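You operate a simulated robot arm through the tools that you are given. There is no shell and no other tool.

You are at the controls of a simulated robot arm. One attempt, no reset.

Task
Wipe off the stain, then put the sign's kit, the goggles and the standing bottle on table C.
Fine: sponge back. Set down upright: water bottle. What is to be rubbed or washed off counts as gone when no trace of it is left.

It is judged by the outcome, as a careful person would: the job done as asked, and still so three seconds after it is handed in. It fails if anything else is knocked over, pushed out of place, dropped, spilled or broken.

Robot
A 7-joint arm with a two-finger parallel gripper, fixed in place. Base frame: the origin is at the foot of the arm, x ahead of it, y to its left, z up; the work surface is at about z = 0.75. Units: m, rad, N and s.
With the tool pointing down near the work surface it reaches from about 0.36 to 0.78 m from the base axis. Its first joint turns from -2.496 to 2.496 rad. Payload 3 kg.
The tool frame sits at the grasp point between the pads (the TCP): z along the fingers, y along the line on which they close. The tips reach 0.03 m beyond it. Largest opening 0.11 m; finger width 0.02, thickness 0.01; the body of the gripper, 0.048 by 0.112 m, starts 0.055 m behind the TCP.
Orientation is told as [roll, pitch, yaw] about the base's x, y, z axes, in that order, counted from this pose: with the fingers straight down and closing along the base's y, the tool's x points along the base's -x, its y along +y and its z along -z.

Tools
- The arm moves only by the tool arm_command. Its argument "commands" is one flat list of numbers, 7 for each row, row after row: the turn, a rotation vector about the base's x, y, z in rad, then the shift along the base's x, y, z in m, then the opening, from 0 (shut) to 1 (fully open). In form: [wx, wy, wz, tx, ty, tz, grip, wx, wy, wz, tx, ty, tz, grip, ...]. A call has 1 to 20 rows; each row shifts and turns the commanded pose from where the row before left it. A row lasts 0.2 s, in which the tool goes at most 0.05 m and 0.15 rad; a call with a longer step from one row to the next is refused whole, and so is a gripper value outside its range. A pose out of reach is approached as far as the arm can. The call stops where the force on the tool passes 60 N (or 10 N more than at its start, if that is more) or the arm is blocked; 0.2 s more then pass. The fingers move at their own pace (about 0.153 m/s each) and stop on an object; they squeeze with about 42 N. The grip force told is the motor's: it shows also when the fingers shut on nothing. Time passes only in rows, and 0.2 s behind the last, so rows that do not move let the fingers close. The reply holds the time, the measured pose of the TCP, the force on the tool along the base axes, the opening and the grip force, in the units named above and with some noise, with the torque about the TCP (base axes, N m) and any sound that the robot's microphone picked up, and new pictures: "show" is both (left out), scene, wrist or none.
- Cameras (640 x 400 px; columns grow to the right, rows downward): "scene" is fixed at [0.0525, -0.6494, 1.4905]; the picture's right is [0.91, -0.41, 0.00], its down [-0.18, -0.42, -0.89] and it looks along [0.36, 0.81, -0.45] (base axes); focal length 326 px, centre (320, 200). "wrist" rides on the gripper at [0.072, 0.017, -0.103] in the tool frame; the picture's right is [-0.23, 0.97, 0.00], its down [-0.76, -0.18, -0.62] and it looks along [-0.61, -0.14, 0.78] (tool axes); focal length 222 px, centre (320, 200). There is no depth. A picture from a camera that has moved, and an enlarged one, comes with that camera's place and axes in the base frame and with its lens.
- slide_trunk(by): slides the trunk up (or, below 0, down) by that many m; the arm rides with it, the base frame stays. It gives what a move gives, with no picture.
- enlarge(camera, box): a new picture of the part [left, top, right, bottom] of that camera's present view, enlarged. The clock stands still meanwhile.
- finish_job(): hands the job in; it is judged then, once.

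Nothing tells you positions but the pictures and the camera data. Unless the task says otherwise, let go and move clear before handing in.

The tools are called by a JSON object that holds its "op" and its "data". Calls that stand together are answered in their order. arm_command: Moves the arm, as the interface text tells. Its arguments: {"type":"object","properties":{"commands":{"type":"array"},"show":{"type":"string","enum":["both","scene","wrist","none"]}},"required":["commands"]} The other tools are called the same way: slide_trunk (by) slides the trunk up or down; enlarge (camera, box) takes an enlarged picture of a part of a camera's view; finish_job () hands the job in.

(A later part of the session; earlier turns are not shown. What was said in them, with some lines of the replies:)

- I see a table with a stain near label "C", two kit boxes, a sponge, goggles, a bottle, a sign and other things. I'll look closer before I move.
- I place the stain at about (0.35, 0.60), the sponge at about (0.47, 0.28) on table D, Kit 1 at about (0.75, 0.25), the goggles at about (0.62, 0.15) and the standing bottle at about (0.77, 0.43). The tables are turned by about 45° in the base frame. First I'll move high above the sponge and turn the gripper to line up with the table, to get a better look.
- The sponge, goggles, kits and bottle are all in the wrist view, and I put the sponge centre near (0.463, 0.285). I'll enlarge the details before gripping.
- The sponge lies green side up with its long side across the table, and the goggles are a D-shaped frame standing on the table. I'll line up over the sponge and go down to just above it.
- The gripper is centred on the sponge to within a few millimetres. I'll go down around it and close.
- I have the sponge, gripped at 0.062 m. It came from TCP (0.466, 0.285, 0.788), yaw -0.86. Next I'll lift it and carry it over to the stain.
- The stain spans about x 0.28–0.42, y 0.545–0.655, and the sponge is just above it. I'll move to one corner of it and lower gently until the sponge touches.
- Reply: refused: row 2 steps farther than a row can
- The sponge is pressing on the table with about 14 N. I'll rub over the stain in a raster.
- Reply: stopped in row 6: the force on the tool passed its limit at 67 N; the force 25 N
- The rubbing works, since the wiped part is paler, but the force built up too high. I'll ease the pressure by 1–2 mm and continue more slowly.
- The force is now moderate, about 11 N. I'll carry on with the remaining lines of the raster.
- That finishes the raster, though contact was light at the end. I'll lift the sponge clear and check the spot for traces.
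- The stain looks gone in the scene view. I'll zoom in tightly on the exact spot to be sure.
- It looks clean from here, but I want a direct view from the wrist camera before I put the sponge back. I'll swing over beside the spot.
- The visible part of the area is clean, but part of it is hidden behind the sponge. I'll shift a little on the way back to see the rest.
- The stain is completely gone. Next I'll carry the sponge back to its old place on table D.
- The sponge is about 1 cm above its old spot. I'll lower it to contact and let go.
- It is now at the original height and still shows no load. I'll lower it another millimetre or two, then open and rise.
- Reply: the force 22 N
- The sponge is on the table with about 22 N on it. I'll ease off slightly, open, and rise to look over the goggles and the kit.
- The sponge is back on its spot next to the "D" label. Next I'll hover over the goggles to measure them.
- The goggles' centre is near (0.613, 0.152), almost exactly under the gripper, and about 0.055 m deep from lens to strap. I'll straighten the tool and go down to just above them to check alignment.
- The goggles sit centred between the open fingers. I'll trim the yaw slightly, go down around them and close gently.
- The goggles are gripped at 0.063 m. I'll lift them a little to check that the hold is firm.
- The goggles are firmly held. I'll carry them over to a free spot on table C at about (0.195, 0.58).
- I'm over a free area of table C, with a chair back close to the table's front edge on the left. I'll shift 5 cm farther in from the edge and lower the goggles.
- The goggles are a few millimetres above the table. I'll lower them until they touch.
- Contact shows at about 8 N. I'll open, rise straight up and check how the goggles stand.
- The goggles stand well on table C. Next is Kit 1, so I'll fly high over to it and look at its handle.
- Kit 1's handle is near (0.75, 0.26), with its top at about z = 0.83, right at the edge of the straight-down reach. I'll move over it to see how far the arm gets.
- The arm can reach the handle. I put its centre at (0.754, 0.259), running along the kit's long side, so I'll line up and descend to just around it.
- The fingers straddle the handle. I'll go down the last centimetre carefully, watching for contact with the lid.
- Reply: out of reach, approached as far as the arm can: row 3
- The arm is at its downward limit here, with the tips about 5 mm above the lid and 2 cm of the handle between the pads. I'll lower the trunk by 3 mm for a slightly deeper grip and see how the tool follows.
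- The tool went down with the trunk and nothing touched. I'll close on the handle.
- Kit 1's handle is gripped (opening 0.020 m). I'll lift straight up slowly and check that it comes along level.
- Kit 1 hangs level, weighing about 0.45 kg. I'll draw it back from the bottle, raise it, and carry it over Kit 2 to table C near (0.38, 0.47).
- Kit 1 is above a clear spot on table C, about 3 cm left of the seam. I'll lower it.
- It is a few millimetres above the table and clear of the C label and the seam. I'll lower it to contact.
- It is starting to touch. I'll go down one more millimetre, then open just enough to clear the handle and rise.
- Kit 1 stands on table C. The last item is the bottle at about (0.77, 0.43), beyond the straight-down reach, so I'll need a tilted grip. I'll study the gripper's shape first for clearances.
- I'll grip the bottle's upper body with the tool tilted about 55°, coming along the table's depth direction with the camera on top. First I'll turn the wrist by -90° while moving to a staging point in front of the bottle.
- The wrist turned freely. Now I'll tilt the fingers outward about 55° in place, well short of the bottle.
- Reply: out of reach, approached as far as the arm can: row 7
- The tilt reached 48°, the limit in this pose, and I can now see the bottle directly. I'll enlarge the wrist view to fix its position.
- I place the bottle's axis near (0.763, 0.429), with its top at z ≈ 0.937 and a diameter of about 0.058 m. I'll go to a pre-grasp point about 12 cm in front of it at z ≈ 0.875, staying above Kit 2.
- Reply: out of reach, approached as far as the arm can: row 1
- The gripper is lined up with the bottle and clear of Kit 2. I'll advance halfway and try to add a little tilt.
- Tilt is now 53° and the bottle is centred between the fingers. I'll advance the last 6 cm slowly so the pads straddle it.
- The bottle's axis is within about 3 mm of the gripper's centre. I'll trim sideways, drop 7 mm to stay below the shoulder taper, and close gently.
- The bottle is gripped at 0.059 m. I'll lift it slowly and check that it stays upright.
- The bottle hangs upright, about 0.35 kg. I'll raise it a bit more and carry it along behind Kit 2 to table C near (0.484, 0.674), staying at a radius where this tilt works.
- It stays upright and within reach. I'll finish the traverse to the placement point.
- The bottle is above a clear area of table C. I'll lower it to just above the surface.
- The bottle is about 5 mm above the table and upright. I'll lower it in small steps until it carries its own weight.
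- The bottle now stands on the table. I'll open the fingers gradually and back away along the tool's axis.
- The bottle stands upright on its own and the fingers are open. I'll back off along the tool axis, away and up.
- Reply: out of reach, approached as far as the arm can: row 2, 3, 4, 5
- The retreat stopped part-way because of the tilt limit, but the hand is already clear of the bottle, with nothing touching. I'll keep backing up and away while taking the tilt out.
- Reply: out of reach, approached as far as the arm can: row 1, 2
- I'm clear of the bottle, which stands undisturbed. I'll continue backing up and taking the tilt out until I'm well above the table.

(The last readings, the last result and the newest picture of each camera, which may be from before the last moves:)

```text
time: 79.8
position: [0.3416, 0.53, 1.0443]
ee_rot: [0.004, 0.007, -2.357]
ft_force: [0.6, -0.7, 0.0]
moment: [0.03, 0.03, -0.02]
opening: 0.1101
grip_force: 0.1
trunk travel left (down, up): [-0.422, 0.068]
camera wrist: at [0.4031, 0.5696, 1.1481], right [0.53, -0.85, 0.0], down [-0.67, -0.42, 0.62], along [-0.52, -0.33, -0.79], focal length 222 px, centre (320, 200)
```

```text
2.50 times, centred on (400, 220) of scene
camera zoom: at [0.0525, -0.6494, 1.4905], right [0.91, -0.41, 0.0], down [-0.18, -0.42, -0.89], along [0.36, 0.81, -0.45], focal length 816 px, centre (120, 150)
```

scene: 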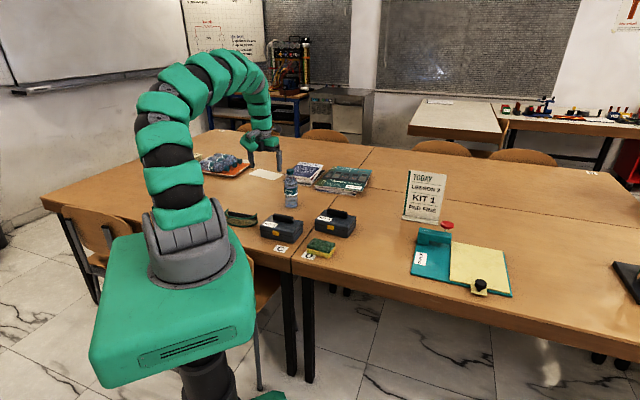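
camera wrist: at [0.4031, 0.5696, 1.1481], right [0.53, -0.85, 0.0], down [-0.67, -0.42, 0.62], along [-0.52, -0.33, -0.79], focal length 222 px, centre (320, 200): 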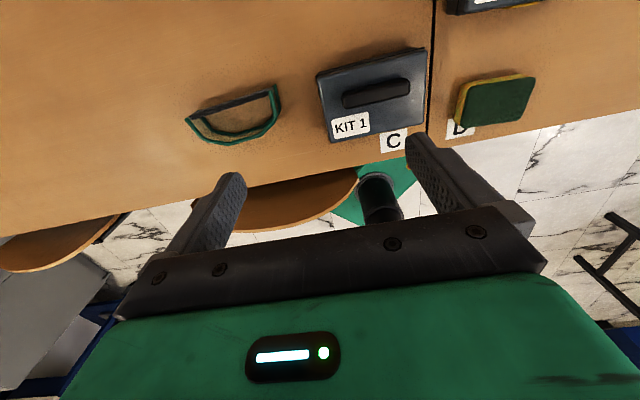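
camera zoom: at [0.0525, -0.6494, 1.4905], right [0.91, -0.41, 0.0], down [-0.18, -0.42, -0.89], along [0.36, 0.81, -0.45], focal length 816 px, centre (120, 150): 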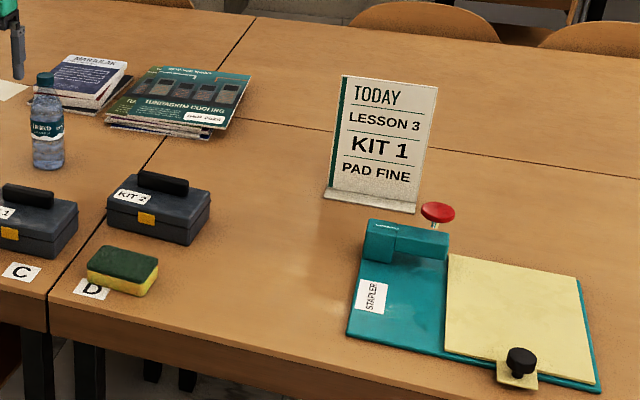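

The kit, the goggles and the bottle all stand on table C, and the sponge is back. I'll take one last close look at where the stain was.

{"op": "enlarge", "data": {"camera": "wrist", "box": [180, 0, 404, 140]}}

{"op": "enlarge", "data": {"camera": "scene", "box": [230, 190, 310, 240]}}

```text
2.86 times, centred on (292, 70) of wrist
camera zoom: at [0.4031, 0.5696, 1.1481], right [0.53, -0.85, 0.0], down [-0.67, -0.42, 0.62], along [-0.52, -0.33, -0.79], focal length 635 px, centre (400, 571)
```

zoom: 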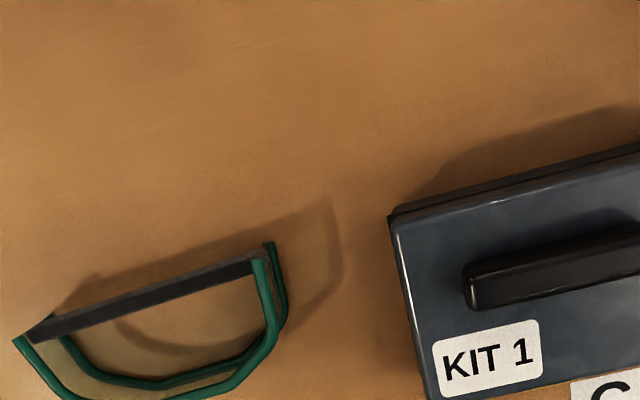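

```text
8.00 times, centred on (270, 215) of scene
camera zoom: at [0.0525, -0.6494, 1.4905], right [0.91, -0.41, 0.0], down [-0.18, -0.42, -0.89], along [0.36, 0.81, -0.45], focal length 2610 px, centre (720, 80)
```

zoom: 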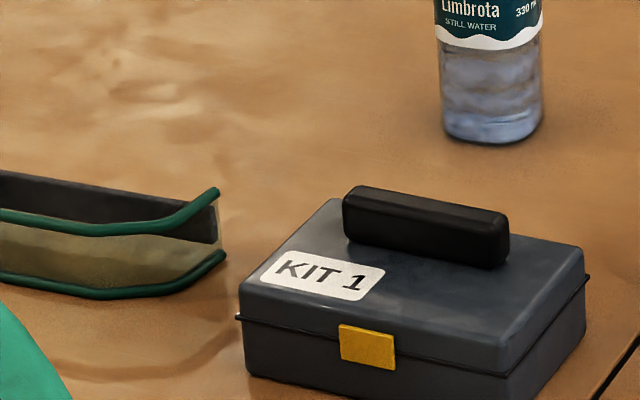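

The stain is gone: the faint D-shape by the goggles is their own shadow, parallel to the kit's shadow. Kit 1, the goggles and the upright bottle are on table C, the sponge is back on table D, and the gripper is open and clear, so I'm handing in.

{"op": "finish_job", "data": {}}

```text
The job is handed in.
```

The job is done and handed in:

- **Stain:** wiped off with the sponge. Close-up pictures from both cameras showed no trace left.
- **Table C:** Kit 1 (the one the sign names), the goggles and the water bottle are all there. The bottle is standing upright.
- **Sponge:** back in its place on table D.

Nothing else on the tables was knocked or moved as far as the pictures show. The gripper was open and clear of everything at hand-in. I have not been told the result of the judging.
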